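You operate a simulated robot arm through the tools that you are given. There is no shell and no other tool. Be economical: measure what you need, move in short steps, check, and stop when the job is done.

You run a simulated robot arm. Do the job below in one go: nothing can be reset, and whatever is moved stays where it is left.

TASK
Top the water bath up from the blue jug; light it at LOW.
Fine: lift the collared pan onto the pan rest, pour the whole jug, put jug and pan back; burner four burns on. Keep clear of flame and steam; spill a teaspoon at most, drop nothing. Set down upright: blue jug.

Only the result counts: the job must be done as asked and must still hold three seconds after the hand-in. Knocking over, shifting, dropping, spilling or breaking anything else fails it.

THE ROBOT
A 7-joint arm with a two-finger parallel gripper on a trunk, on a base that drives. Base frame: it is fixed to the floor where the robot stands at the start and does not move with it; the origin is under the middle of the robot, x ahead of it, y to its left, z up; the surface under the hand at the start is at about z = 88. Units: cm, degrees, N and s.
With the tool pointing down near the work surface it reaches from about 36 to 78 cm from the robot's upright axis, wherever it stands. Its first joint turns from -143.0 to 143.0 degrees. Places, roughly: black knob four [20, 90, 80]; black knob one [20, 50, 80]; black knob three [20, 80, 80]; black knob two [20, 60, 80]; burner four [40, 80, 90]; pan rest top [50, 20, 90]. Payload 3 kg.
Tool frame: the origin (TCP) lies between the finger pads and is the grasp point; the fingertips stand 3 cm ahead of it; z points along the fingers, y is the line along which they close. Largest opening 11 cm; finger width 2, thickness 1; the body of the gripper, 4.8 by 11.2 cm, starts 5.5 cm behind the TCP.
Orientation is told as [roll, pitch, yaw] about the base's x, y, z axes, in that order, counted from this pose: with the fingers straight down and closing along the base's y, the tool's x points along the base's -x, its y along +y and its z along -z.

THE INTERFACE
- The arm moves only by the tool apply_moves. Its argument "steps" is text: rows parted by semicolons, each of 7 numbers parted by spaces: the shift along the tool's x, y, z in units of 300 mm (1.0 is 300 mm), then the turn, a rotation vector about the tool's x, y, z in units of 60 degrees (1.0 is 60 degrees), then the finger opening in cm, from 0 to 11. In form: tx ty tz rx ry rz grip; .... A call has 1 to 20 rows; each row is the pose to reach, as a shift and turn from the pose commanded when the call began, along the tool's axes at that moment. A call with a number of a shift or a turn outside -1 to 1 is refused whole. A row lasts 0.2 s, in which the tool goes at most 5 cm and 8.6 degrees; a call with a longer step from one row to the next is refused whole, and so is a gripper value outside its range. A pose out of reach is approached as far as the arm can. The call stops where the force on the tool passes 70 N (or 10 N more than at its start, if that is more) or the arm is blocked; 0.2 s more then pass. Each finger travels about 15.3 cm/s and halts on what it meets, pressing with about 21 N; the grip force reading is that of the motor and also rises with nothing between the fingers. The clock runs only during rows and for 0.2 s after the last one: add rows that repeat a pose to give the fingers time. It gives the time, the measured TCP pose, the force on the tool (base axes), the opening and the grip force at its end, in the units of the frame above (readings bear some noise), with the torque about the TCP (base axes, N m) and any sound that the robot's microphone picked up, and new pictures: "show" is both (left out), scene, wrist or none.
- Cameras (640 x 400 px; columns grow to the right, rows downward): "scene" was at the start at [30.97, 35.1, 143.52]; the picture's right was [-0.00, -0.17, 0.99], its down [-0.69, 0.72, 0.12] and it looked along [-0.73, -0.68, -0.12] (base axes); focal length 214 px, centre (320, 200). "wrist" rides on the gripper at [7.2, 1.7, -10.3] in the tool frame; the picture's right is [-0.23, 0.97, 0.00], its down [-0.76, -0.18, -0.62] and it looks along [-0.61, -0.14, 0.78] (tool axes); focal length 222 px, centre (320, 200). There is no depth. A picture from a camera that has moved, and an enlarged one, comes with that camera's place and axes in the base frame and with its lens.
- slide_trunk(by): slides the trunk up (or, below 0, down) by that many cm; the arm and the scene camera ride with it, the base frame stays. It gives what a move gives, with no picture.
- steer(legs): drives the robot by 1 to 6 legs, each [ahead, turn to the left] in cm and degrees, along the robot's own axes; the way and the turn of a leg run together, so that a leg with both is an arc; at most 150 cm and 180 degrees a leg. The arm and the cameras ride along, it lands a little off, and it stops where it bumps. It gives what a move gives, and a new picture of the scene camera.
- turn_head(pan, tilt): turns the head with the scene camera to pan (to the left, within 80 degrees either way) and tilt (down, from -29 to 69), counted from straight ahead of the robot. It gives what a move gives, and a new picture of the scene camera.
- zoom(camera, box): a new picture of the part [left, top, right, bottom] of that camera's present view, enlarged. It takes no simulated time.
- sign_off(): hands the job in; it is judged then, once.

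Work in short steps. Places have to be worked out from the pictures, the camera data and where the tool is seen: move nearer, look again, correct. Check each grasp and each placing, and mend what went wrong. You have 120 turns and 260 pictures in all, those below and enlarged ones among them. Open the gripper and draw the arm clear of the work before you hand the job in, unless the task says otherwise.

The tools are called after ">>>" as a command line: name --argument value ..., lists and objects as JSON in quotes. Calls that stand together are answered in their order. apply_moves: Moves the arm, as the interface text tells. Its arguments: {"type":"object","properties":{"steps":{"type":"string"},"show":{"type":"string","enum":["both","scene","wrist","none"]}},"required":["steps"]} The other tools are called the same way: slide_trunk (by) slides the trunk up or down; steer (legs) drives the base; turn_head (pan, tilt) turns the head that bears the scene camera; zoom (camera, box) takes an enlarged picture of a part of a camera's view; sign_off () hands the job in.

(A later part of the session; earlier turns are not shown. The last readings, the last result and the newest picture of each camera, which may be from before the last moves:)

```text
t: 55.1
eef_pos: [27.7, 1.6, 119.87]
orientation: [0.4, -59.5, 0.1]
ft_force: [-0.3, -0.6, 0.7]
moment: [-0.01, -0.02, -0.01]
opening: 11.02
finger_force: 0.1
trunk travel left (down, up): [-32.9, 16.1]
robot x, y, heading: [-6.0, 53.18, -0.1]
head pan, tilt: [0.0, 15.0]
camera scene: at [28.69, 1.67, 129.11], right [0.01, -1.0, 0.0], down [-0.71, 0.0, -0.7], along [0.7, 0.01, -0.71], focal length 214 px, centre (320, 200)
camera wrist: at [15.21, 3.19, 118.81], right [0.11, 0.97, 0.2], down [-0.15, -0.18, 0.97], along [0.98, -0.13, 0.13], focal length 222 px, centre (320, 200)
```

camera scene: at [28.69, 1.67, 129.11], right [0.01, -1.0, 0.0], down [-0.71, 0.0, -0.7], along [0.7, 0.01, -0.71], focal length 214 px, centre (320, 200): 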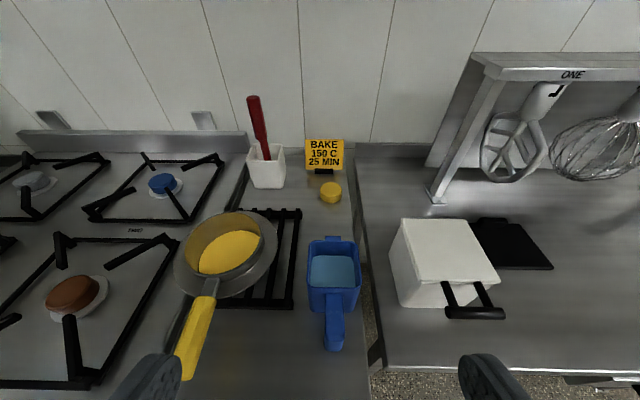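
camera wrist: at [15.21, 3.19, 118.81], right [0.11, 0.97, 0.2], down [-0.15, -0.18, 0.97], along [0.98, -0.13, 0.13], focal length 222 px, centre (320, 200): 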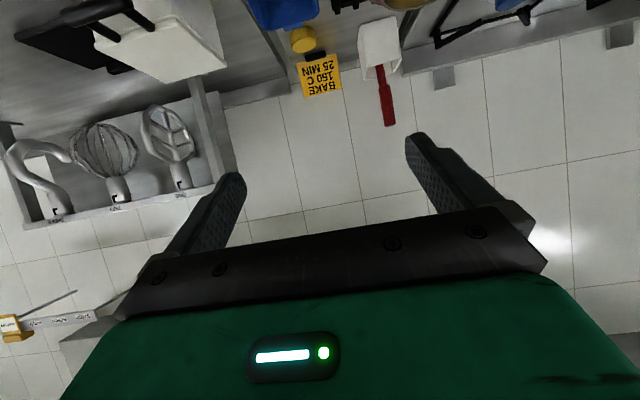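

Excellent view. I zoom on the jug and the pan from here.

>>> zoom --camera "scene" --box '[160, 190, 400, 390]'

```text
2.00 times, centred on (280, 290) of scene
camera zoom: at [28.69, 1.67, 129.11], right [0.01, -1.0, 0.0], down [-0.71, 0.0, -0.7], along [0.7, 0.01, -0.71], focal length 429 px, centre (400, 20)
```

zoom: 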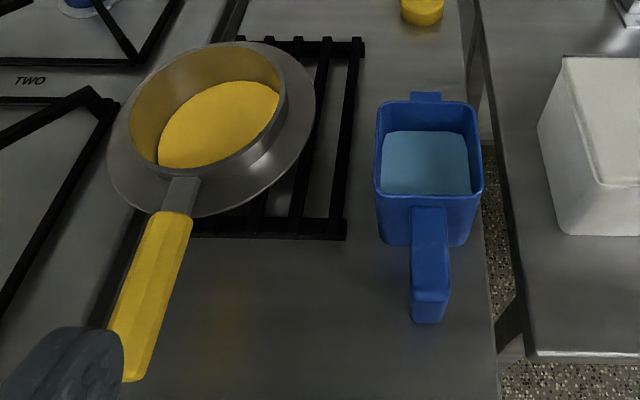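

Handle: y≈0.1, 2.4 cm wide, bar outer face x≈35, z from ~92 to 98. I go to a pre-grasp in front of it with the hand 20° below horizontal.

>>> apply_moves --steps "0.09 -0.006 0.036 0 -0.03 0 11; 0.19 -0.012 0.076 0 -0.06 0 11; 0.29 -0.018 0.116 0 -0.09 0 11; 0.39 -0.025 0.156 0 -0.12 0 11; 0.49 -0.031 0.196 0 -0.15 0 11; 0.59 -0.038 0.236 0 -0.175 0 11; 0.69 -0.044 0.276 0 -0.175 0 11; 0.763 -0.05 0.306 0 -0.175 0 11; 0.763 -0.05 0.306 0 -0.175 0 11"

```text
t: 57.1
eef_pos: [24.11, 0.2, 95.56]
orientation: [0.6, -70.0, -0.1]
ft_force: [-0.1, 0.9, 0.7]
moment: [0.03, -0.01, 0.02]
opening: 11.01
finger_force: 0.0
trunk travel left (down, up): [-32.9, 16.1]
robot x, y, heading: [-6.02, 53.29, -0.4]
head pan, tilt: [0.0, 15.0]
camera scene: at [23.41, 0.26, 104.79], right [0.01, -1.0, 0.0], down [-0.57, 0.0, -0.82], along [0.82, 0.01, -0.57], focal length 214 px, centre (320, 200)
camera wrist: at [12.01, 1.8, 92.16], right [0.07, 0.97, 0.22], down [-0.32, -0.18, 0.93], along [0.94, -0.14, 0.3], focal length 222 px, centre (320, 200)
```

scene: 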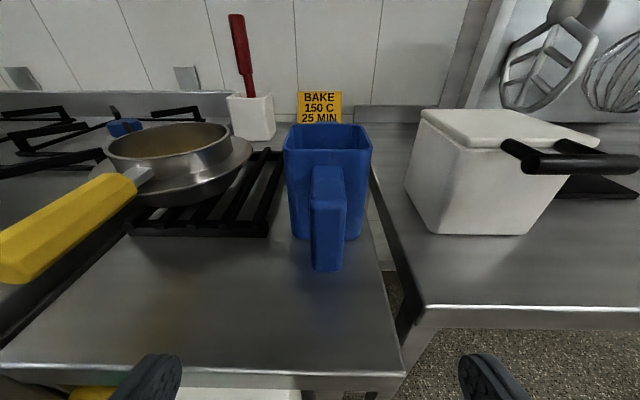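
wrist: 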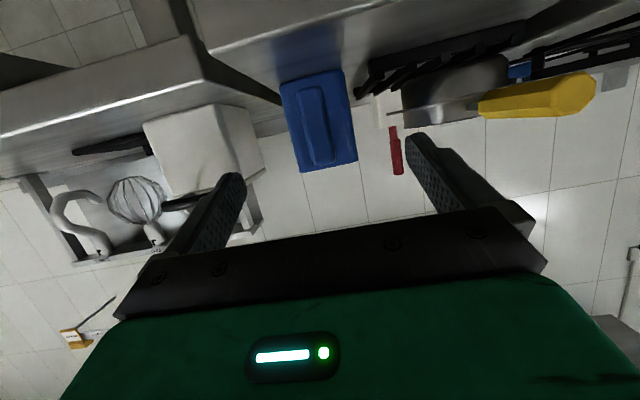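

Clear view: bar spans z≈90–98 at y≈−0.3. I advance the fingers around it to x≈36.3.

>>> apply_moves --steps "-0.025 -0.017 0.08 0 0 0 11; -0.05 -0.017 0.16 0 0 0 11; -0.075 -0.017 0.24 0 0 0 11; -0.1 -0.017 0.32 0 0 0 11; -0.123 -0.017 0.388 0 0 0 11; -0.123 -0.017 0.388 0 0 0 11"

```text
t: 58.5
eef_pos: [36.5, -0.43, 94.94]
orientation: [0.7, -69.9, -0.2]
ft_force: [1.2, 0.6, 0.9]
moment: [0.0, 0.02, 0.01]
opening: 11.01
finger_force: 0.1
trunk travel left (down, up): [-32.9, 16.1]
robot x, y, heading: [-6.29, 53.43, -0.3]
head pan, tilt: [0.0, 15.0]
camera scene: at [35.78, -0.28, 104.32], right [0.01, -1.0, 0.0], down [-0.57, 0.0, -0.82], along [0.82, 0.01, -0.57], focal length 214 px, centre (320, 200)
camera wrist: at [24.38, 1.27, 91.7], right [0.07, 0.97, 0.22], down [-0.32, -0.18, 0.93], along [0.94, -0.14, 0.3], focal length 222 px, centre (320, 200)
```

scene: 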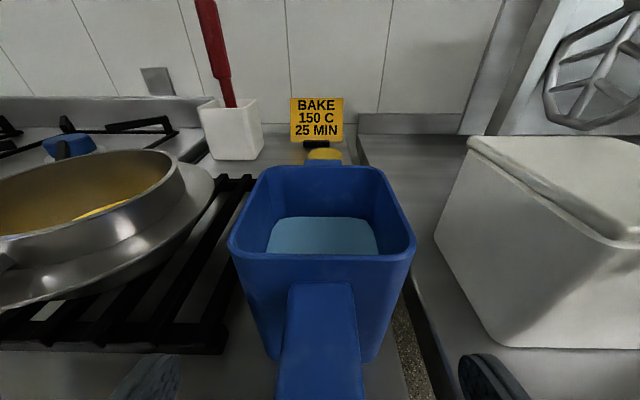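
wrist: 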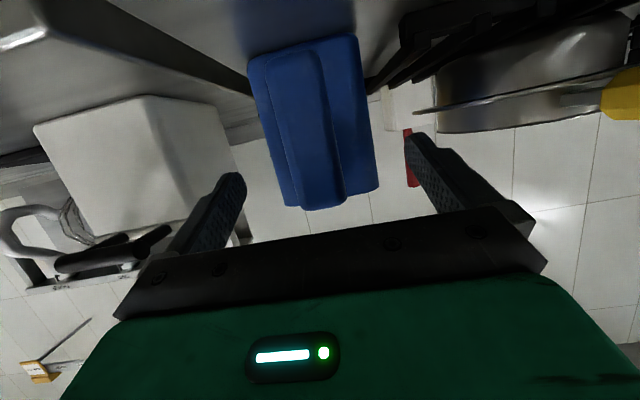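

The bar is centred between the fingers. I close.

>>> apply_moves --steps "0 0 0 0 0 0 8; 0 0 0 0 0 0 5; 0 0 0 0 0 0 3; 0 0 0 0 0 0 0; 0 0 0 0 0 0 0; 0 0 0 0 0 0 0"

```text
t: 59.9
eef_pos: [36.46, -0.37, 94.98]
orientation: [0.6, -69.9, -0.3]
ft_force: [0.1, -1.5, 1.1]
moment: [-0.47, 0.01, -0.18]
opening: 2.81
finger_force: 21.2
trunk travel left (down, up): [-32.9, 16.1]
robot x, y, heading: [-5.86, 52.73, -0.6]
head pan, tilt: [0.0, 15.0]
camera scene: at [35.74, -0.28, 104.32], right [0.01, -1.0, 0.0], down [-0.57, 0.0, -0.82], along [0.82, 0.01, -0.57], focal length 214 px, centre (320, 200)
camera wrist: at [24.34, 1.26, 91.7], right [0.07, 0.97, 0.22], down [-0.32, -0.18, 0.93], along [0.94, -0.14, 0.3], focal length 222 px, centre (320, 200)
```

scene: 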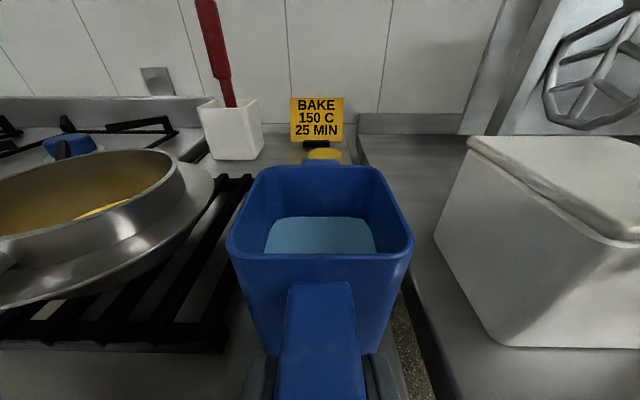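
wrist: 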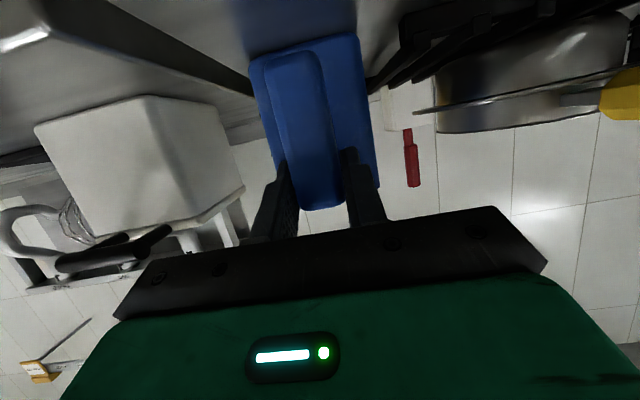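

Gripped. I lift 3 cm vertically and check load and tilt.

>>> apply_moves --steps "-0.016 0 -0.006 0 0 0 0; -0.031 0 -0.0114 0 0 0 0; -0.063 0 -0.0228 0 0 0 0; -0.094 0 -0.0342 0 0 0 0; -0.094 0 -0.0342 0 0 0 0"

```text
t: 61.1
eef_pos: [36.31, -0.46, 98.02]
orientation: [0.6, -69.9, -0.3]
ft_force: [0.0, -0.7, -5.5]
moment: [0.0, 0.39, 0.01]
opening: 2.82
finger_force: 21.0
trunk travel left (down, up): [-32.9, 16.1]
robot x, y, heading: [-5.77, 53.47, -0.2]
head pan, tilt: [0.0, 15.0]
camera scene: at [35.64, -0.28, 107.38], right [0.01, -1.0, 0.0], down [-0.58, 0.0, -0.82], along [0.82, 0.01, -0.58], focal length 214 px, centre (320, 200)
camera wrist: at [24.23, 1.26, 94.76], right [0.07, 0.97, 0.22], down [-0.32, -0.18, 0.93], along [0.94, -0.14, 0.3], focal length 222 px, centre (320, 200)
```

scene: 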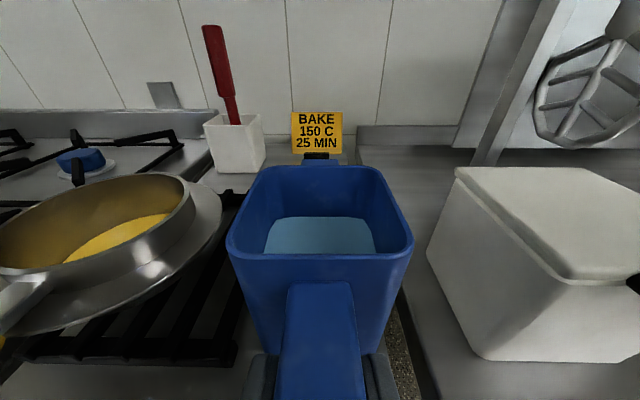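
wrist: 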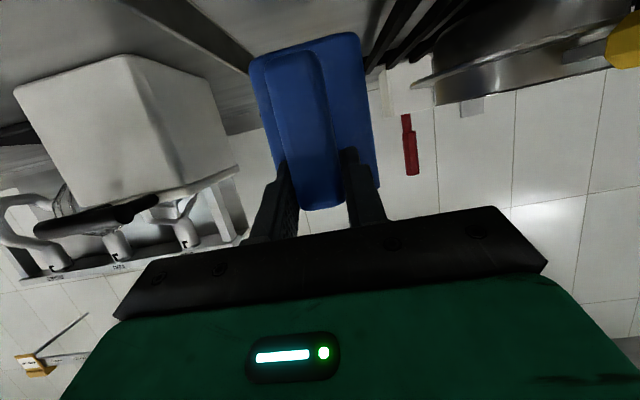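

Load 5.5 N, jug firmly held and level. I raise it 20 cm gently.

>>> apply_moves --steps "-0.03 0 -0.011 0 0 0 0; -0.09 0 -0.033 0 0 0 0; -0.17 0 -0.062 0 0 0 0; -0.25 0 -0.091 0 0 0 0; -0.33 0 -0.12 0 0 0 0; -0.41 0 -0.149 0 0 0 0; -0.49 0 -0.178 0 0 0 0; -0.56 0 -0.204 0 0 0 0; -0.61 0 -0.222 0 0 0 0; -0.627 0 -0.228 0 0 0 0; -0.627 0 -0.228 0 0 0 0" --show "scene"

```text
t: 63.5
eef_pos: [36.32, -0.64, 117.97]
orientation: [0.5, -70.0, -0.3]
ft_force: [-0.3, 0.4, -5.7]
moment: [0.02, 0.44, -0.02]
opening: 2.83
finger_force: 21.0
trunk travel left (down, up): [-32.9, 16.1]
robot x, y, heading: [-6.23, 53.12, -0.3]
head pan, tilt: [0.0, 15.0]
camera scene: at [35.68, -0.46, 127.34], right [0.01, -1.0, 0.0], down [-0.57, 0.0, -0.82], along [0.82, 0.01, -0.57], focal length 214 px, centre (320, 200)
```

scene: 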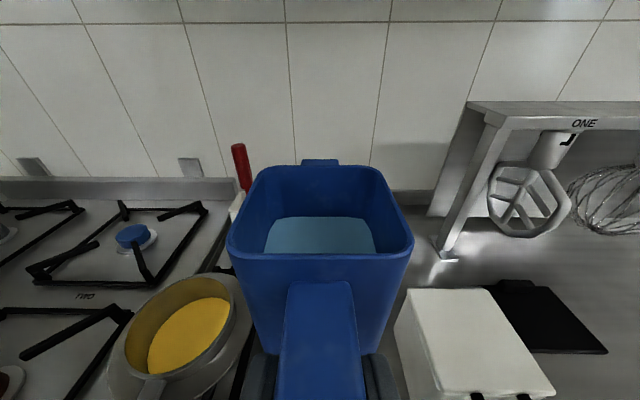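

I swing the jug toward the bath in three arcs, yawing 30° each while keeping it level. First arc.

>>> apply_moves --steps "-0.002 0.017 0.005 -0.009 0 -0.003 0; -0.007 0.059 0.018 -0.033 0 -0.012 0; -0.013 0.118 0.036 -0.066 0 -0.024 0; -0.022 0.194 0.059 -0.108 0 -0.039 0; -0.031 0.278 0.085 -0.155 0 -0.056 0; -0.04 0.362 0.111 -0.202 0 -0.074 0; -0.05 0.447 0.136 -0.249 0 -0.091 0; -0.059 0.531 0.162 -0.296 0 -0.108 0; -0.068 0.615 0.188 -0.343 0 -0.125 0; -0.077 0.691 0.211 -0.385 0 -0.14 0; -0.084 0.759 0.231 -0.423 0 -0.154 0; -0.09 0.809 0.247 -0.451 0 -0.164 0; -0.0935 0.843 0.257 -0.47 0 -0.171 0; -0.0935 0.843 0.257 -0.47 0 -0.171 0" --show "scene"

```text
t: 66.5
eef_pos: [44.45, 24.85, 118.17]
orientation: [0.6, -70.0, 29.7]
ft_force: [0.3, -0.6, -6.3]
moment: [-0.17, 0.38, 0.01]
opening: 2.83
finger_force: 21.6
trunk travel left (down, up): [-32.9, 16.1]
robot x, y, heading: [-6.09, 53.27, -0.3]
head pan, tilt: [0.0, 15.0]
camera scene: at [43.76, 24.71, 127.45], right [0.51, -0.86, 0.0], down [-0.5, -0.29, -0.82], along [0.7, 0.42, -0.57], focal length 214 px, centre (320, 200)
```

scene: 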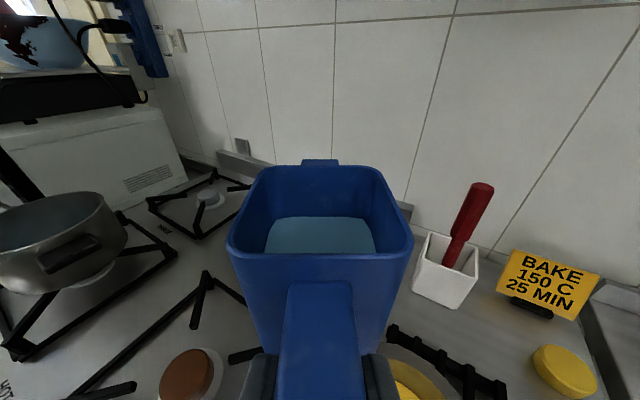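

Level and steady. Second arc.

>>> apply_moves --steps "-0.003 0.012 0.008 -0.009 0 -0.003 0; -0.01 0.042 0.028 -0.033 0 -0.012 0; -0.02 0.084 0.056 -0.066 0 -0.024 0; -0.033 0.138 0.091 -0.108 0 -0.039 0; -0.048 0.198 0.131 -0.155 0 -0.056 0; -0.062 0.258 0.171 -0.202 0 -0.074 0; -0.076 0.318 0.21 -0.249 0 -0.091 0; -0.091 0.378 0.25 -0.296 0 -0.108 0; -0.105 0.438 0.29 -0.343 0 -0.125 0; -0.118 0.492 0.326 -0.385 0 -0.14 0; -0.13 0.54 0.357 -0.423 0 -0.154 0; -0.138 0.576 0.381 -0.451 0 -0.164 0; -0.144 0.6 0.397 -0.47 0 -0.171 0; -0.144 0.6 0.397 -0.47 0 -0.171 0" --show "scene"

```text
t: 69.5
eef_pos: [46.16, 46.92, 118.16]
orientation: [0.5, -70.2, 59.9]
ft_force: [-0.3, 0.7, -5.7]
moment: [-0.33, 0.18, 0.0]
opening: 2.81
finger_force: 21.7
trunk travel left (down, up): [-32.9, 16.1]
robot x, y, heading: [-5.51, 53.15, -0.4]
head pan, tilt: [0.0, 15.0]
camera scene: at [45.71, 46.58, 127.52], right [0.87, -0.49, 0.0], down [-0.28, -0.5, -0.82], along [0.4, 0.72, -0.57], focal length 214 px, centre (320, 200)
```

scene: 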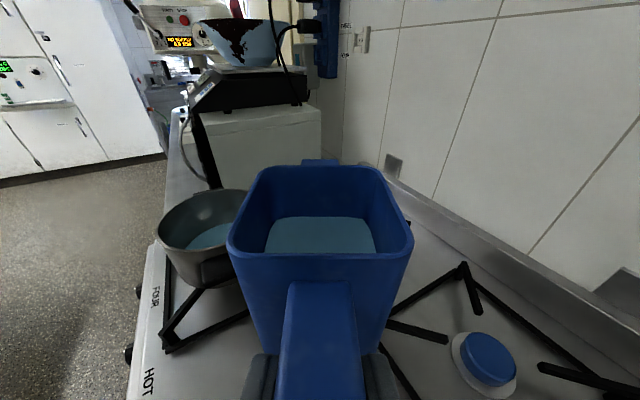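

Third arc, to just short of the bath, pointing +y.

>>> apply_moves --steps "-0.004 0.01 0.011 -0.014 0 -0.005 0; -0.012 0.03 0.033 -0.042 0 -0.015 0; -0.023 0.056 0.062 -0.08 0 -0.029 0; -0.036 0.089 0.099 -0.127 0 -0.046 0; -0.051 0.125 0.139 -0.179 0 -0.065 0; -0.065 0.162 0.18 -0.23 0 -0.084 0; -0.08 0.198 0.22 -0.282 0 -0.103 0; -0.094 0.234 0.261 -0.334 0 -0.121 0; -0.108 0.267 0.297 -0.381 0 -0.139 0; -0.12 0.297 0.33 -0.423 0 -0.154 0; -0.128 0.317 0.352 -0.451 0 -0.164 0; -0.133 0.33 0.367 -0.47 0 -0.171 0; -0.133 0.33 0.367 -0.47 0 -0.171 0" --show "both"

```text
t: 72.3
eef_pos: [43.45, 61.78, 118.23]
orientation: [0.4, -70.3, 90.1]
ft_force: [0.2, 0.5, -5.6]
moment: [-0.43, 0.01, 0.0]
opening: 2.79
finger_force: 21.2
trunk travel left (down, up): [-32.9, 16.1]
robot x, y, heading: [-5.88, 53.18, -0.2]
head pan, tilt: [0.0, 15.0]
camera scene: at [43.29, 61.4, 127.48], right [1.0, 0.01, 0.0], down [0.0, -0.57, -0.82], along [-0.01, 0.82, -0.57], focal length 214 px, centre (320, 200)
camera wrist: at [41.98, 49.64, 114.8], right [-0.97, 0.07, 0.22], down [0.18, -0.33, 0.93], along [0.13, 0.94, 0.31], focal length 222 px, centre (320, 200)
```

scene: 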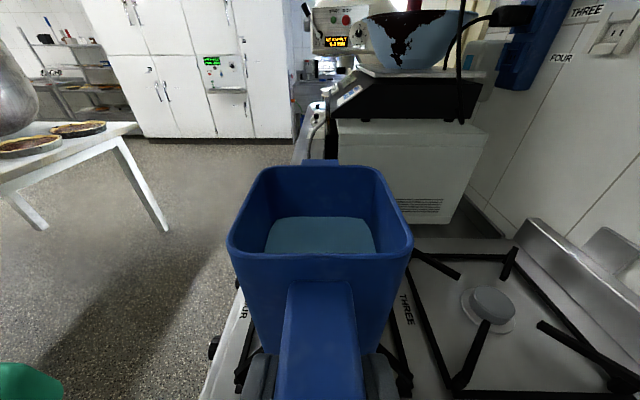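
wrist: 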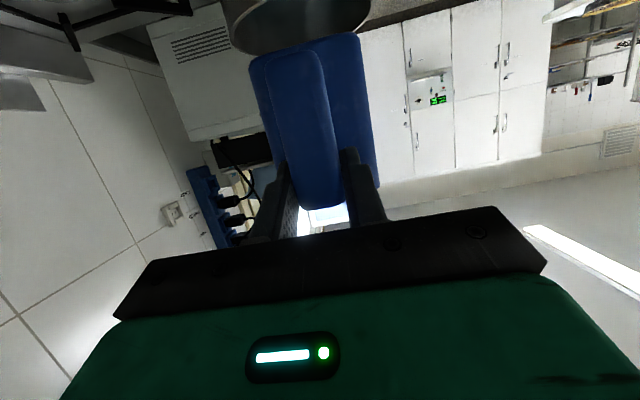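

The jug is in front of the pot. I zoom the wrist view to align with the pot, which shows at the top.

>>> zoom --camera "wrist" --box '[180, 0, 420, 120]'

>>> turn_head --pan -35 --tilt 30

```text
2.67 times, centred on (300, 60) of wrist
camera zoom: at [41.98, 49.64, 114.8], right [-0.97, 0.07, 0.22], down [0.18, -0.33, 0.93], along [0.13, 0.94, 0.31], focal length 592 px, centre (373, 573)
```

zoom: 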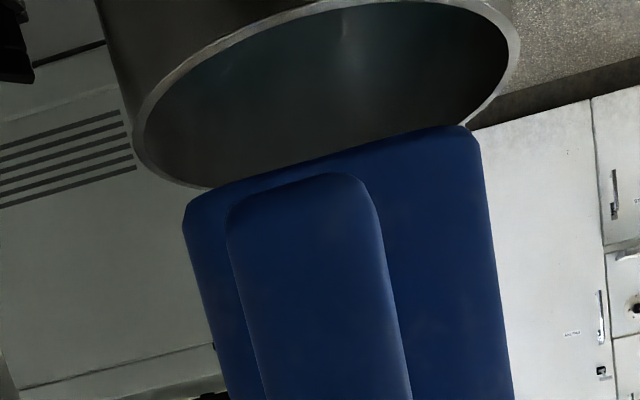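

```text
t: 73.3
eef_pos: [43.54, 61.82, 118.21]
orientation: [0.4, -70.2, 90.0]
ft_force: [-1.0, 0.0, -6.0]
moment: [-0.41, -0.02, 0.02]
opening: 2.79
finger_force: 20.7
trunk travel left (down, up): [-32.9, 16.1]
robot x, y, heading: [-6.1, 53.21, -0.1]
head pan, tilt: [-35.0, 30.0]
camera scene: at [48.48, 58.81, 125.85], right [0.82, -0.53, 0.19], down [-0.28, -0.68, -0.68], along [0.49, 0.5, -0.71], focal length 214 px, centre (320, 200)
```

scene: 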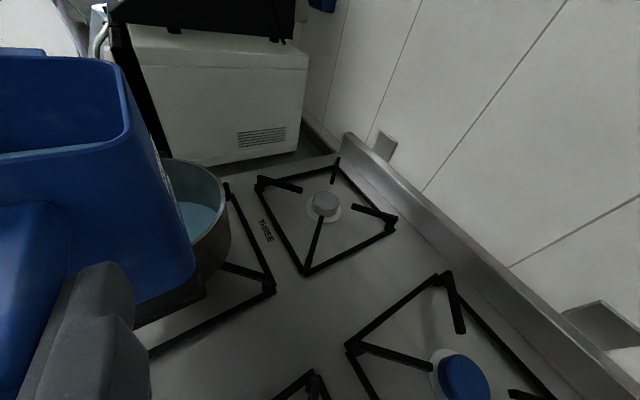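

Pot centre ≈(43.5, 83.7), radius ≈9.4, rim z≈101.5; jug x is aligned. I now tilt to 30° while bringing the lip to about (43.5, 80, 112), over the pot's near-middle.

>>> apply_moves --steps "0.002 0 0.025 0 0.05 0 0; 0.004 0 0.055 0 0.12 0 0; 0.007 0 0.085 0 0.2 0 0; 0.01 0 0.115 0 0.28 0 0; 0.012 0 0.14 0 0.36 0 0; 0.014 0 0.16 0 0.43 0 0; 0.016 0 0.18 0 0.5 0 0; 0.016 0 0.18 0 0.5 0 0" --show "both"

```text
t: 75.1
eef_pos: [43.38, 66.75, 115.84]
orientation: [0.2, -40.3, 90.4]
ft_force: [0.2, 0.4, 5.0]
moment: [0.55, 0.39, 0.08]
opening: 2.8
finger_force: 21.3
trunk travel left (down, up): [-32.9, 16.1]
robot x, y, heading: [-6.03, 52.76, 0.0]
head pan, tilt: [-35.0, 30.0]
camera scene: at [48.3, 68.08, 124.09], right [0.82, -0.36, 0.44], down [-0.28, -0.93, -0.25], along [0.49, 0.08, -0.87], focal length 214 px, centre (320, 200)
camera wrist: at [41.83, 54.61, 119.03], right [-0.97, 0.17, 0.15], down [0.18, 0.18, 0.97], along [0.13, 0.97, -0.21], focal length 222 px, centre (320, 200)
```

scene: 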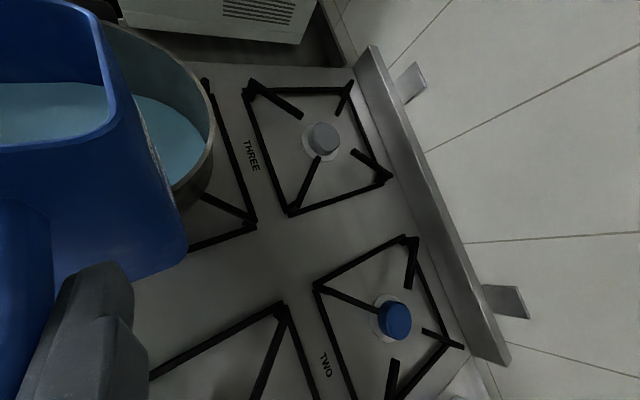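
wrist: 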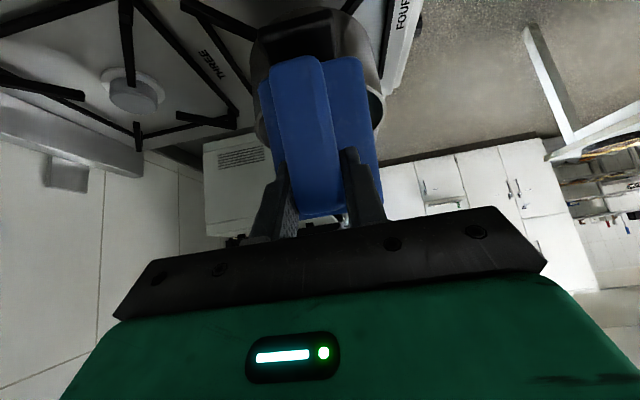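

The force shows the jug's base resting on the pot's near rim (about 10 N). I raise straight up 4 cm at once.

>>> apply_moves --steps "-0.03 0 -0.035 0 0 0 0; -0.06 0 -0.07 0 0 0 0; -0.086 0 -0.102 0 0 0 0; -0.086 0 -0.102 0 0 0 0" --show "both"

```text
t: 76.1
eef_pos: [43.47, 66.71, 119.9]
orientation: [0.0, -40.2, 90.4]
ft_force: [0.7, 0.9, -5.5]
moment: [-0.31, 0.02, -0.02]
opening: 2.79
finger_force: 20.9
trunk travel left (down, up): [-32.9, 16.1]
robot x, y, heading: [-6.24, 53.75, -0.1]
head pan, tilt: [-35.0, 30.0]
camera scene: at [48.37, 68.06, 128.16], right [0.82, -0.36, 0.44], down [-0.28, -0.93, -0.25], along [0.49, 0.08, -0.87], focal length 214 px, centre (320, 200)
camera wrist: at [41.91, 54.59, 123.08], right [-0.97, 0.17, 0.15], down [0.18, 0.18, 0.97], along [0.13, 0.97, -0.21], focal length 222 px, centre (320, 200)
```

scene: 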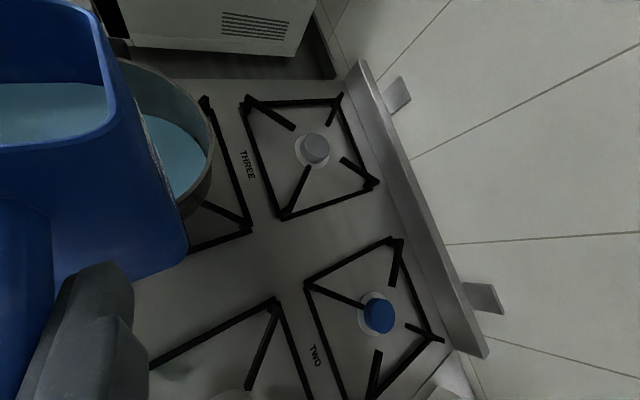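
wrist: 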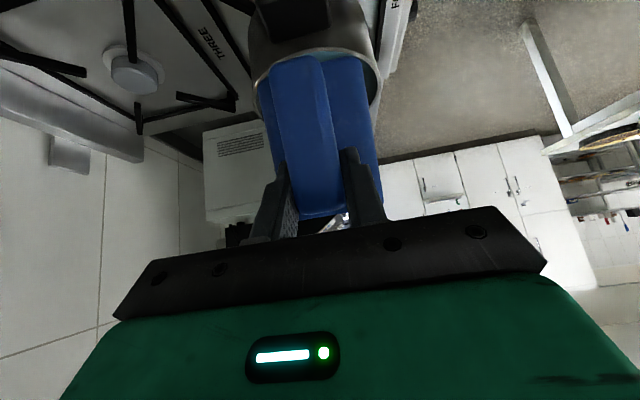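

Free again (5.5 N). I check for any slip of the jug in the grip from the reference head view.

>>> turn_head --pan 0 --tilt 15

```text
t: 77.1
eef_pos: [43.39, 66.71, 119.86]
orientation: [0.1, -40.2, 90.4]
ft_force: [-0.6, 0.0, -5.6]
moment: [-0.28, -0.01, -0.02]
opening: 2.81
finger_force: 20.6
trunk travel left (down, up): [-32.9, 16.1]
robot x, y, heading: [-6.1, 53.24, -0.2]
head pan, tilt: [0.0, 15.0]
camera scene: at [43.17, 71.1, 128.25], right [1.0, 0.01, 0.0], down [0.01, -0.9, -0.43], along [0.0, 0.43, -0.9], focal length 214 px, centre (320, 200)
```

scene: 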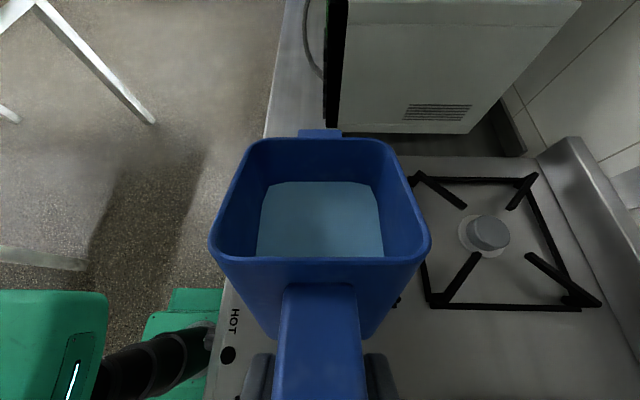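

The jug rotated about 10° back in the grip, which I'll compensate for. Lip and base are now well above the pot; I tilt on slowly to a real tilt of about 45°, keeping the lip near y≈80, z≈115.

>>> apply_moves --steps "0 0 0 0 0.05 0 0; 0 0 0 0 0.11 0 0; 0 0 0 0 0.17 0 0; -0.015 0 -0.003 0 0.22 0 0; -0.03 0 -0.006 0 0.27 0 0; -0.045 0 -0.01 0 0.32 0 0; -0.06 0 -0.013 0 0.37 0 0; -0.0745 0 -0.0156 0 0.417 0 0; -0.0745 0 -0.0156 0 0.417 0 0; -0.0745 0 -0.0156 0 0.417 0 0" --show "both"

```text
t: 79.3
eef_pos: [43.36, 68.22, 121.67]
orientation: [0.1, -15.3, 90.4]
ft_force: [0.5, 0.3, -5.1]
moment: [-0.08, -0.01, -0.02]
opening: 2.79
finger_force: 21.0
trunk travel left (down, up): [-32.9, 16.1]
robot x, y, heading: [-5.96, 53.3, -0.3]
head pan, tilt: [0.0, 15.0]
camera scene: at [43.12, 75.69, 127.46], right [1.0, 0.01, 0.0], down [0.01, -1.0, 0.0], along [0.0, 0.0, -1.0], focal length 214 px, centre (320, 200)
camera wrist: at [41.89, 58.54, 129.71], right [-0.98, 0.21, 0.06], down [0.17, 0.57, 0.8], along [0.13, 0.79, -0.6], focal length 222 px, centre (320, 200)
```

scene: 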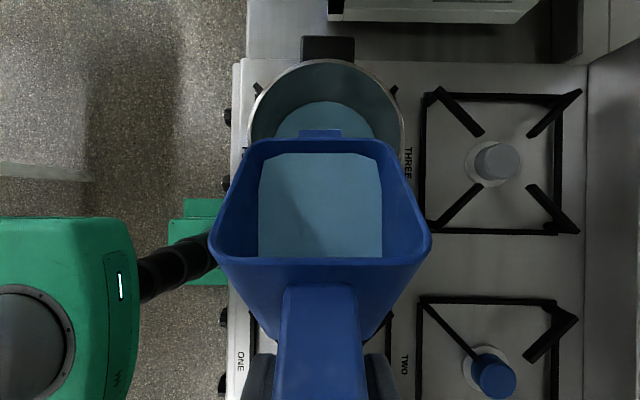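
wrist: 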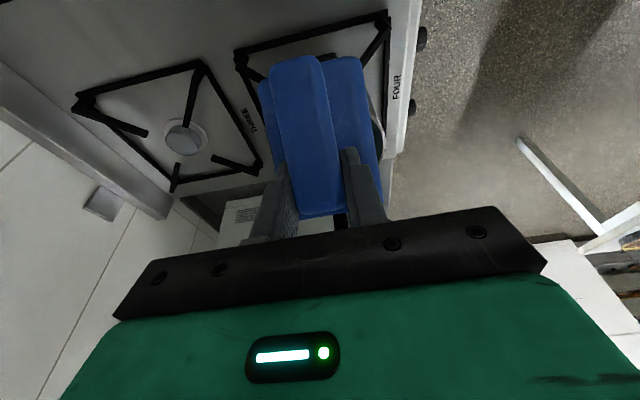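

Pot unchanged at (44, 83.5), and the lip sits well inside it. I pour on slowly to about 75°.

>>> apply_moves --steps "-0.013 0 -0.001 0 0.042 0 0; -0.026 0 -0.002 0 0.083 0 0; -0.039 0 -0.003 0 0.125 0 0; -0.052 0 -0.004 0 0.167 0 0; -0.065 0 -0.005 0 0.208 0 0; -0.078 0 -0.006 0 0.25 0 0; -0.094 0 -0.006 0 0.292 0 0; -0.111 0 -0.005 0 0.333 0 0; -0.127 0 -0.005 0 0.375 0 0; -0.144 0 -0.004 0 0.417 0 0; -0.16 0 -0.004 0 0.458 0 0; -0.177 0 -0.003 0 0.5 0 0; -0.177 0 -0.003 0 0.5 0 0; -0.177 0 -0.003 0 0.5 0 0" --show "both"

```text
t: 82.3
eef_pos: [43.36, 73.25, 123.21]
orientation: [0.0, 14.8, 90.5]
ft_force: [-0.3, 0.6, -2.5]
moment: [0.12, -0.01, -0.02]
opening: 2.8
finger_force: 20.9
trunk travel left (down, up): [-32.9, 16.1]
robot x, y, heading: [-5.72, 53.23, -0.4]
head pan, tilt: [0.0, 15.0]
camera scene: at [42.94, 82.7, 124.53], right [1.0, 0.01, 0.0], down [0.01, -0.87, 0.5], along [0.0, -0.5, -0.87], focal length 214 px, centre (320, 200)
camera wrist: at [41.7, 68.98, 134.99], right [-0.98, 0.21, -0.06], down [0.17, 0.9, 0.41], along [0.14, 0.39, -0.91], focal length 222 px, centre (320, 200)
```

scene: 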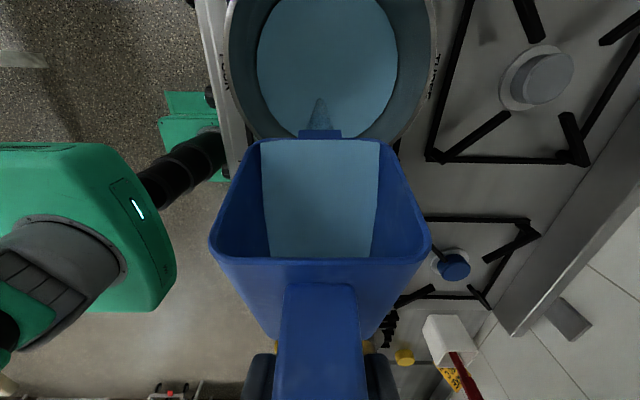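
wrist: 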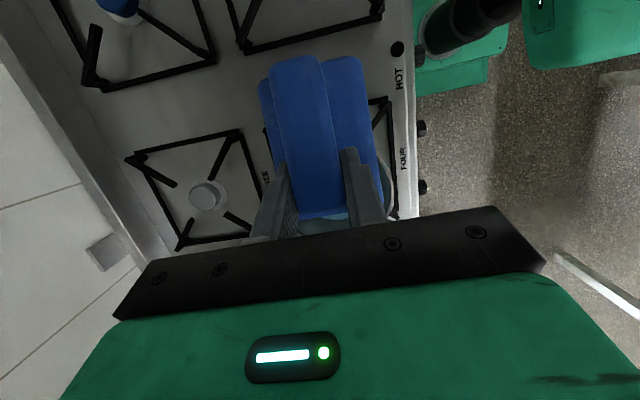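

The stream falls cleanly from the spout into the pot; load down to 2.5 N. I continue to about 105°.

>>> apply_moves --steps "-0.019 0 -0.004 0 0.042 0 0; -0.038 0 -0.008 0 0.083 0 0; -0.057 0 -0.012 0 0.125 0 0; -0.075 0 -0.015 0 0.167 0 0; -0.094 0 -0.019 0 0.208 0 0; -0.113 0 -0.023 0 0.25 0 0; -0.133 0 -0.025 0 0.292 0 0; -0.153 0 -0.027 0 0.333 0 0; -0.173 0 -0.029 0 0.375 0 0; -0.193 0 -0.03 0 0.417 0 0; -0.214 0 -0.032 0 0.458 0 0; -0.234 0 -0.034 0 0.5 0 0; -0.234 0 -0.034 0 0.5 0 0; -0.234 0 -0.034 0 0.5 0 0" --show "both"

```text
t: 85.3
eef_pos: [39.92, 76.94, 118.23]
orientation: [0.1, 44.8, 90.5]
ft_force: [-0.2, -0.7, -1.4]
moment: [0.13, 0.02, 0.01]
opening: 2.77
finger_force: 21.2
out of reach, approached as far as the arm can: row 6, 7, 8, 9, 10, 11, 12, 13, 14
trunk travel left (down, up): [-32.9, 16.1]
robot x, y, heading: [-5.99, 53.47, -0.3]
head pan, tilt: [0.0, 15.0]
camera scene: at [39.74, 85.74, 114.75], right [1.0, 0.01, 0.0], down [0.01, -0.5, 0.86], along [0.01, -0.86, -0.5], focal length 214 px, centre (320, 200)
camera wrist: at [38.44, 79.09, 130.59], right [-0.98, 0.15, -0.16], down [0.17, 0.98, -0.09], along [0.14, -0.12, -0.98], focal length 222 px, centre (320, 200)
```

scene: 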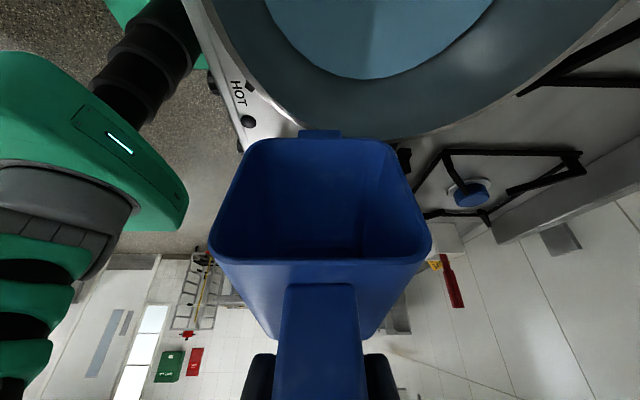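
wrist: 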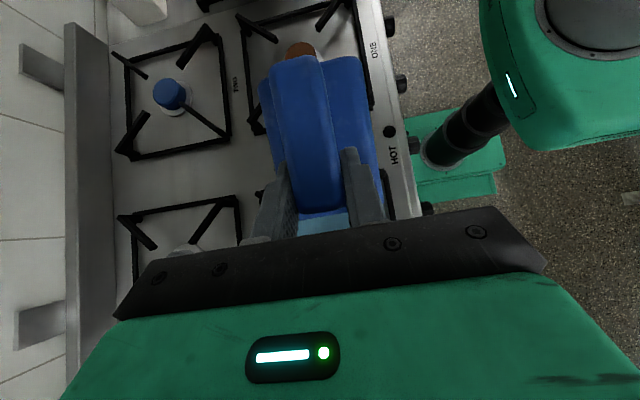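

The arm hit a reach limit near the end (TCP ended at (39.9, 76.9, 118.2)), but the jug looks empty at 1.4 N. I zoom in to check the jug, pot and hob.

>>> zoom --camera "scene" --box '[190, 0, 450, 270]'

>>> zoom --camera "wrist" --box '[200, 30, 460, 240]'

```text
1.48 times, centred on (320, 135) of scene
camera zoom: at [39.74, 85.74, 114.75], right [1.0, 0.01, 0.0], down [0.01, -0.5, 0.86], along [0.01, -0.86, -0.5], focal length 318 px, centre (320, 296)
```

zoom: 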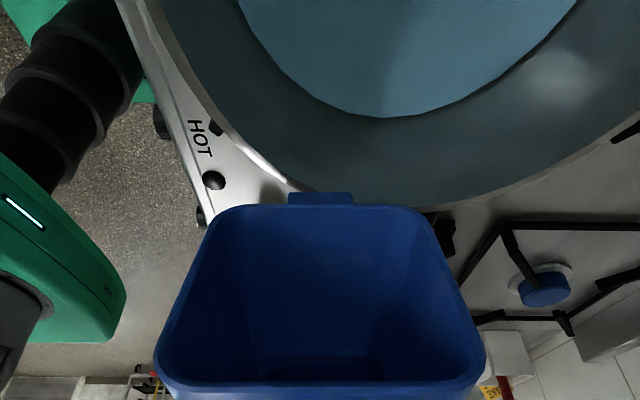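

```text
1.90 times, centred on (330, 135) of wrist
camera zoom: at [38.44, 79.09, 130.59], right [-0.98, 0.15, -0.16], down [0.17, 0.98, -0.09], along [0.14, -0.12, -0.98], focal length 423 px, centre (301, 324)
```

zoom: 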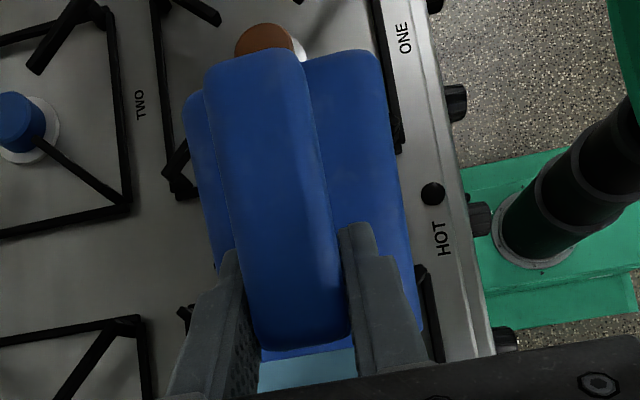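

Jug empty, no puddle seen, water in the pot is up. I reverse the tilt to about 75°, lifting a little as I go.

>>> apply_moves --steps "0.035 0 0 0 -0.06 0 0; 0.07 0 0.005 0 -0.12 0 0; 0.105 0 0.015 0 -0.18 0 0; 0.14 0 0.025 0 -0.25 0 0; 0.17 0 0.035 0 -0.32 0 0; 0.2 0 0.05 0 -0.38 0 0; 0.23 0 0.065 0 -0.44 0 0; 0.256 0 0.076 0 -0.5 0 0; 0.256 0 0.076 0 -0.5 0 0" --show "scene"

```text
t: 87.3
eef_pos: [40.13, 69.99, 121.8]
orientation: [0.0, 14.6, 90.5]
ft_force: [-0.6, -0.1, -2.3]
moment: [0.03, 0.01, 0.01]
opening: 2.81
finger_force: 21.6
trunk travel left (down, up): [-32.9, 16.1]
robot x, y, heading: [-6.22, 52.97, -0.1]
head pan, tilt: [0.0, 15.0]
camera scene: at [39.9, 79.32, 123.11], right [1.0, 0.01, 0.0], down [0.01, -0.87, 0.5], along [0.0, -0.5, -0.87], focal length 214 px, centre (320, 200)
```

scene: 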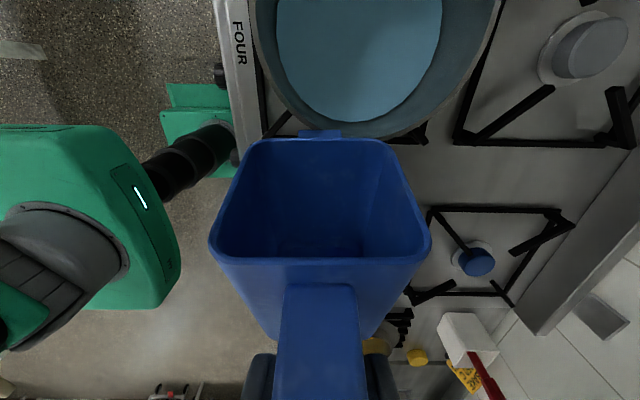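

Moving the jug back away from the pot and turning it upright again.

>>> apply_moves --steps "0.05 -0.02 0.011 0 -0.05 0 0; 0.1 -0.045 0.022 0 -0.13 0 0; 0.15 -0.07 0.034 0 -0.22 0 0; 0.19 -0.09 0.044 0 -0.31 0 0; 0.228 -0.11 0.052 0 -0.4 0 0; 0.228 -0.11 0.052 0 -0.49 0 0; 0.228 -0.11 0.052 0 -0.58 0 0; 0.228 -0.11 0.052 0 -0.67 0 0; 0.228 -0.11 0.052 0 -0.743 0 0; 0.228 -0.11 0.052 0 -0.743 0 0" --show "none"

>>> apply_moves --steps "0 0 0 0 -0.1 0 0; 0 0 0 0 -0.2 0 0; 0 0 0 0 -0.3 0 0; 0 0 0 0 -0.4 0 0; 0 0 0 0 -0.5 0 0; 0 0 0 0 -0.5 0 0" --show "both"

```text
t: 89.5
eef_pos: [43.55, 62.92, 121.9]
orientation: [0.1, -29.7, 90.4]
ft_force: [-0.1, 0.9, -1.8]
moment: [-0.05, 0.02, -0.03]
opening: 2.75
finger_force: 20.8
trunk travel left (down, up): [-32.9, 16.1]
robot x, y, heading: [-5.78, 53.24, 0.0]
head pan, tilt: [0.0, 15.0]
```

```text
t: 90.9
eef_pos: [43.65, 63.05, 122.01]
orientation: [0.1, -59.8, 90.3]
ft_force: [0.4, -0.9, -1.6]
moment: [-0.12, -0.01, 0.0]
opening: 2.77
finger_force: 20.4
trunk travel left (down, up): [-32.9, 16.1]
robot x, y, heading: [-6.37, 53.01, -0.3]
head pan, tilt: [0.0, 15.0]
camera scene: at [43.37, 64.32, 131.25], right [1.0, 0.01, 0.0], down [0.0, -0.71, -0.7], along [-0.01, 0.7, -0.71], focal length 214 px, centre (320, 200)
camera wrist: at [42.09, 50.46, 120.87], right [-0.97, 0.11, 0.2], down [0.18, -0.15, 0.97], along [0.13, 0.98, 0.13], focal length 222 px, centre (320, 200)
```

scene: 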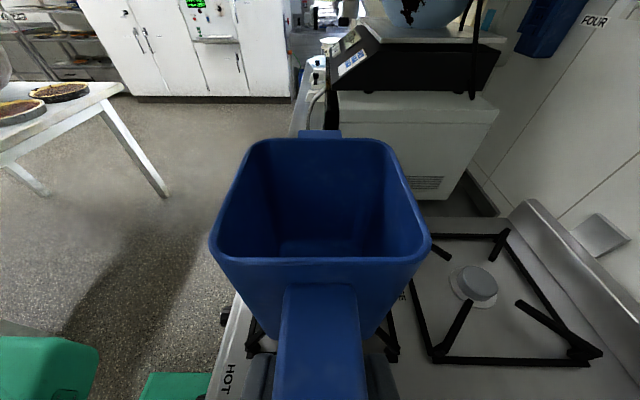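
wrist: 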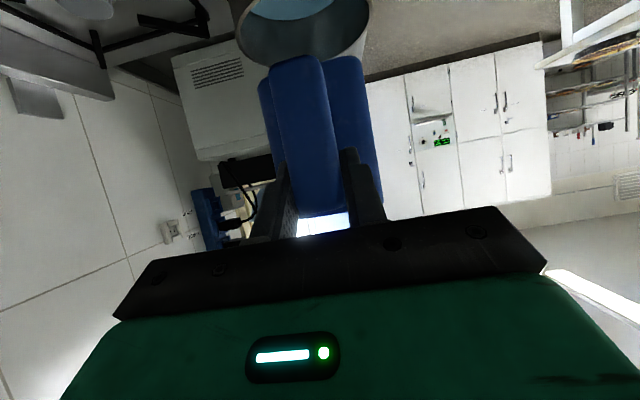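

The jug is upright and empty. I swing it back toward its place, first arc.

>>> apply_moves --steps "0.02 -0.004 -0.035 0.03 0 0.017 0; 0.065 -0.012 -0.113 0.094 0 0.054 0; 0.115 -0.02 -0.199 0.166 0 0.096 0; 0.165 -0.029 -0.286 0.238 0 0.138 0; 0.215 -0.038 -0.372 0.311 0 0.179 0; 0.265 -0.047 -0.459 0.383 0 0.221 0; 0.315 -0.056 -0.545 0.455 0 0.263 0; 0.365 -0.065 -0.632 0.527 0 0.304 0; 0.41 -0.073 -0.71 0.592 0 0.342 0; 0.44 -0.078 -0.762 0.636 0 0.367 0; 0.45 -0.08 -0.779 0.65 0 0.375 0; 0.45 -0.08 -0.779 0.65 0 0.375 0" --show "scene"

```text
t: 93.5
eef_pos: [46.2, 36.12, 122.1]
orientation: [-0.2, -59.8, 45.6]
ft_force: [0.2, 0.2, -1.5]
moment: [-0.08, 0.09, -0.01]
opening: 2.79
finger_force: 20.7
trunk travel left (down, up): [-32.9, 16.1]
robot x, y, heading: [-6.21, 53.02, -0.3]
head pan, tilt: [0.0, 15.0]
camera scene: at [46.81, 37.08, 131.35], right [0.71, -0.7, 0.0], down [-0.5, -0.51, -0.7], along [0.5, 0.5, -0.71], focal length 214 px, centre (320, 200)
```

scene: 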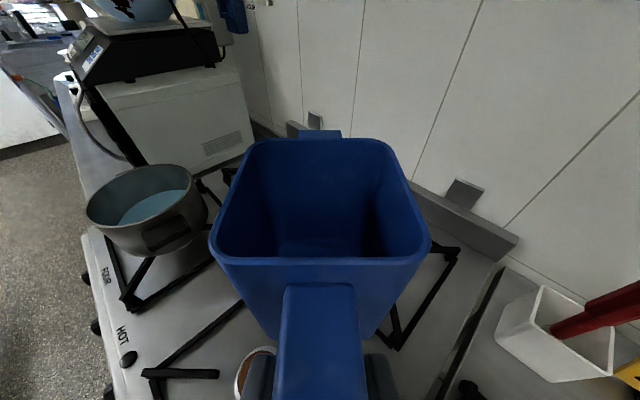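

Second arc, to above the jug's home.

>>> apply_moves --steps "0.016 -0.019 -0.029 0.02 0 0.011 0; 0.055 -0.062 -0.095 0.066 0 0.038 0; 0.099 -0.111 -0.171 0.118 0 0.068 0; 0.148 -0.167 -0.257 0.178 0 0.103 0; 0.197 -0.222 -0.342 0.237 0 0.137 0; 0.247 -0.278 -0.428 0.296 0 0.171 0; 0.296 -0.334 -0.513 0.355 0 0.205 0; 0.345 -0.389 -0.599 0.415 0 0.239 0; 0.395 -0.445 -0.684 0.474 0 0.274 0; 0.444 -0.501 -0.77 0.533 0 0.308 0; 0.488 -0.55 -0.846 0.586 0 0.338 0; 0.521 -0.587 -0.903 0.625 0 0.361 0; 0.54 -0.609 -0.936 0.648 0 0.374 0; 0.548 -0.618 -0.95 0.658 0 0.38 0; 0.548 -0.618 -0.95 0.658 0 0.38 0" --show "both"

```text
t: 96.7
eef_pos: [36.24, -0.41, 122.44]
orientation: [-0.4, -59.8, 0.2]
ft_force: [0.6, -0.2, -1.8]
moment: [0.01, 0.09, 0.0]
opening: 2.78
finger_force: 20.8
trunk travel left (down, up): [-32.9, 16.1]
robot x, y, heading: [-5.81, 53.41, -0.1]
head pan, tilt: [0.0, 15.0]
camera scene: at [37.15, -0.23, 131.59], right [0.0, -1.0, 0.0], down [-0.71, 0.0, -0.71], along [0.71, 0.0, -0.71], focal length 214 px, centre (320, 200)
camera wrist: at [23.76, 1.35, 121.18], right [0.12, 0.97, 0.19], down [-0.16, -0.17, 0.97], along [0.98, -0.14, 0.13], focal length 222 px, centre (320, 200)
```

scene: 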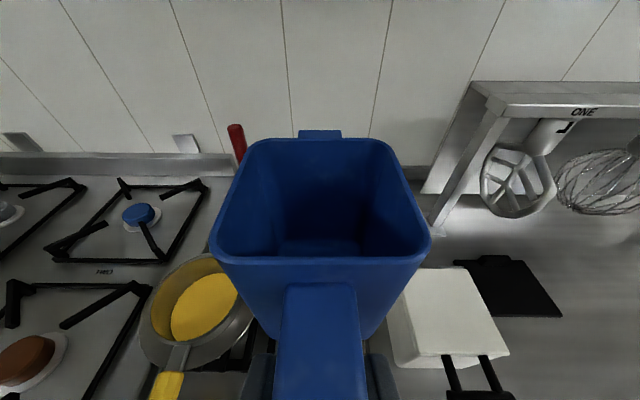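
wrist: 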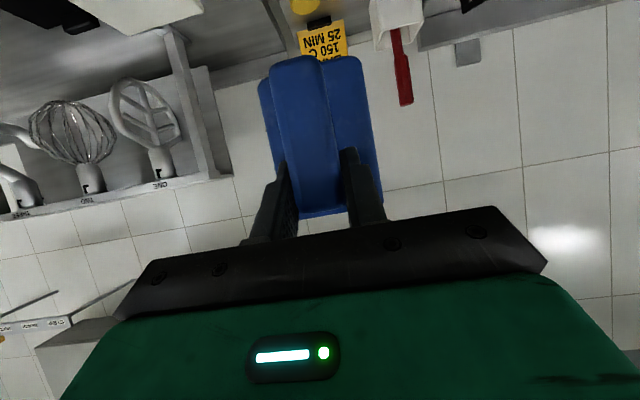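

Lined up with home. I lower to 2–3 cm above contact.

>>> apply_moves --steps "0.04 0 0.024 0 0 0 0; 0.13 0 0.076 0 0 0 0; 0.23 0 0.135 0 0 0 0; 0.33 0 0.193 0 0 0 0; 0.43 0 0.251 0 0 0 0; 0.53 0 0.31 0 0 0 0; 0.61 0 0.357 0 0 0 0; 0.67 0 0.392 0 0 0 0; 0.7 0 0.415 0 0 0 0; 0.7 0 0.415 0 0 0 0" --show "both"

```text
t: 98.9
eef_pos: [36.58, -0.56, 97.82]
orientation: [-0.3, -59.9, 0.2]
ft_force: [0.5, 0.6, -1.1]
moment: [-0.02, 0.09, 0.0]
opening: 2.77
finger_force: 21.2
trunk travel left (down, up): [-32.9, 16.1]
robot x, y, heading: [-5.59, 52.85, -0.1]
head pan, tilt: [0.0, 15.0]
camera scene: at [37.48, -0.29, 107.12], right [0.0, -1.0, 0.0], down [-0.71, 0.0, -0.71], along [0.71, 0.0, -0.71], focal length 214 px, centre (320, 200)
camera wrist: at [24.09, 1.3, 96.71], right [0.12, 0.97, 0.19], down [-0.16, -0.17, 0.97], along [0.98, -0.14, 0.13], focal length 222 px, centre (320, 200)
```

scene: 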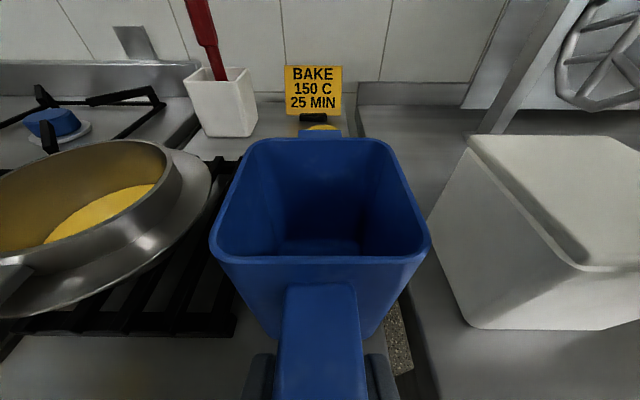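
wrist: 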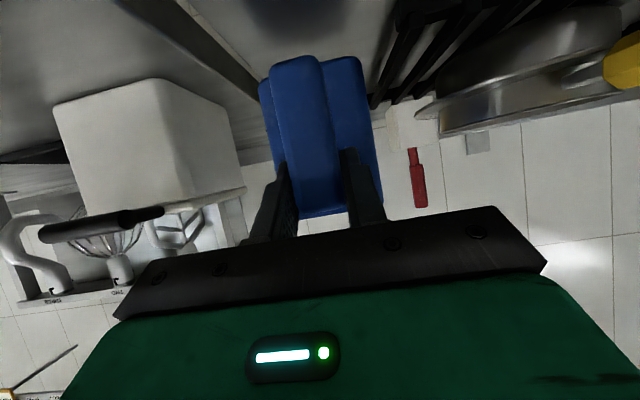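

Now small steps down, watching the force.

>>> apply_moves --steps "0.022 0 0.0126 0 0 0 0; 0.0432 0 0.0252 0 0 0 0; 0.0576 0 0.0336 0 0 0 0; 0.0576 0 0.0336 0 0 0 0" --show "none"

>>> apply_moves --steps "0.007 0 0.0042 0 0 0 0; 0.0144 0 0.0084 0 0 0 0; 0.0144 0 0.0084 0 0 0 0" --show "none"

```text
t: 99.9
eef_pos: [36.57, -0.54, 95.8]
orientation: [-0.4, -59.9, 0.1]
ft_force: [-0.1, 0.2, -2.1]
moment: [0.02, 0.14, -0.03]
opening: 2.77
finger_force: 21.7
trunk travel left (down, up): [-32.9, 16.1]
robot x, y, heading: [-5.6, 53.12, -0.1]
head pan, tilt: [0.0, 15.0]
```

```text
t: 100.7
eef_pos: [36.56, -0.52, 95.28]
orientation: [-0.4, -59.9, 0.3]
ft_force: [0.2, -0.6, -2.0]
moment: [0.0, 0.1, 0.01]
opening: 2.79
finger_force: 20.3
trunk travel left (down, up): [-32.9, 16.1]
robot x, y, heading: [-6.07, 53.33, -0.4]
head pan, tilt: [0.0, 15.0]
```

>>> apply_moves --steps "0.007 0 0.0042 0 0 0 0; 0.0144 0 0.0084 0 0 0 0; 0.0144 0 0.0084 0 0 0 0" --show "none"

>>> apply_moves --steps "0.004 0 0.0025 0 0 0 0; 0.0086 0 0.005 0 0 0 0; 0.0086 0 0.005 0 0 0 0" --show "scene"

```text
t: 101.5
eef_pos: [36.51, -0.54, 94.86]
orientation: [-0.4, -59.9, 0.2]
ft_force: [0.7, 0.1, -0.9]
moment: [0.07, 0.06, -0.01]
opening: 2.78
finger_force: 21.1
trunk travel left (down, up): [-32.9, 16.1]
robot x, y, heading: [-6.14, 53.14, -0.0]
head pan, tilt: [0.0, 15.0]
```

```text
t: 102.3
eef_pos: [36.39, -0.58, 94.57]
orientation: [-0.6, -60.1, 0.1]
ft_force: [-4.1, -1.7, 13.1]
moment: [0.19, -0.28, 0.01]
opening: 2.77
finger_force: 20.5
trunk travel left (down, up): [-32.9, 16.1]
robot x, y, heading: [-5.9, 52.97, -0.3]
head pan, tilt: [0.0, 15.0]
camera scene: at [37.39, -0.31, 103.87], right [0.0, -1.0, 0.0], down [-0.71, 0.0, -0.71], along [0.71, -0.01, -0.71], focal length 214 px, centre (320, 200)
```

scene: 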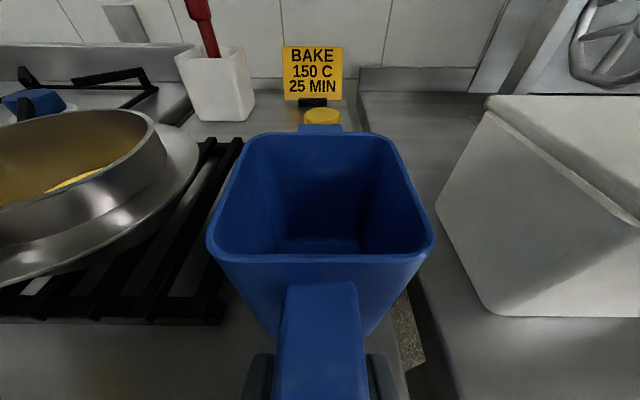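

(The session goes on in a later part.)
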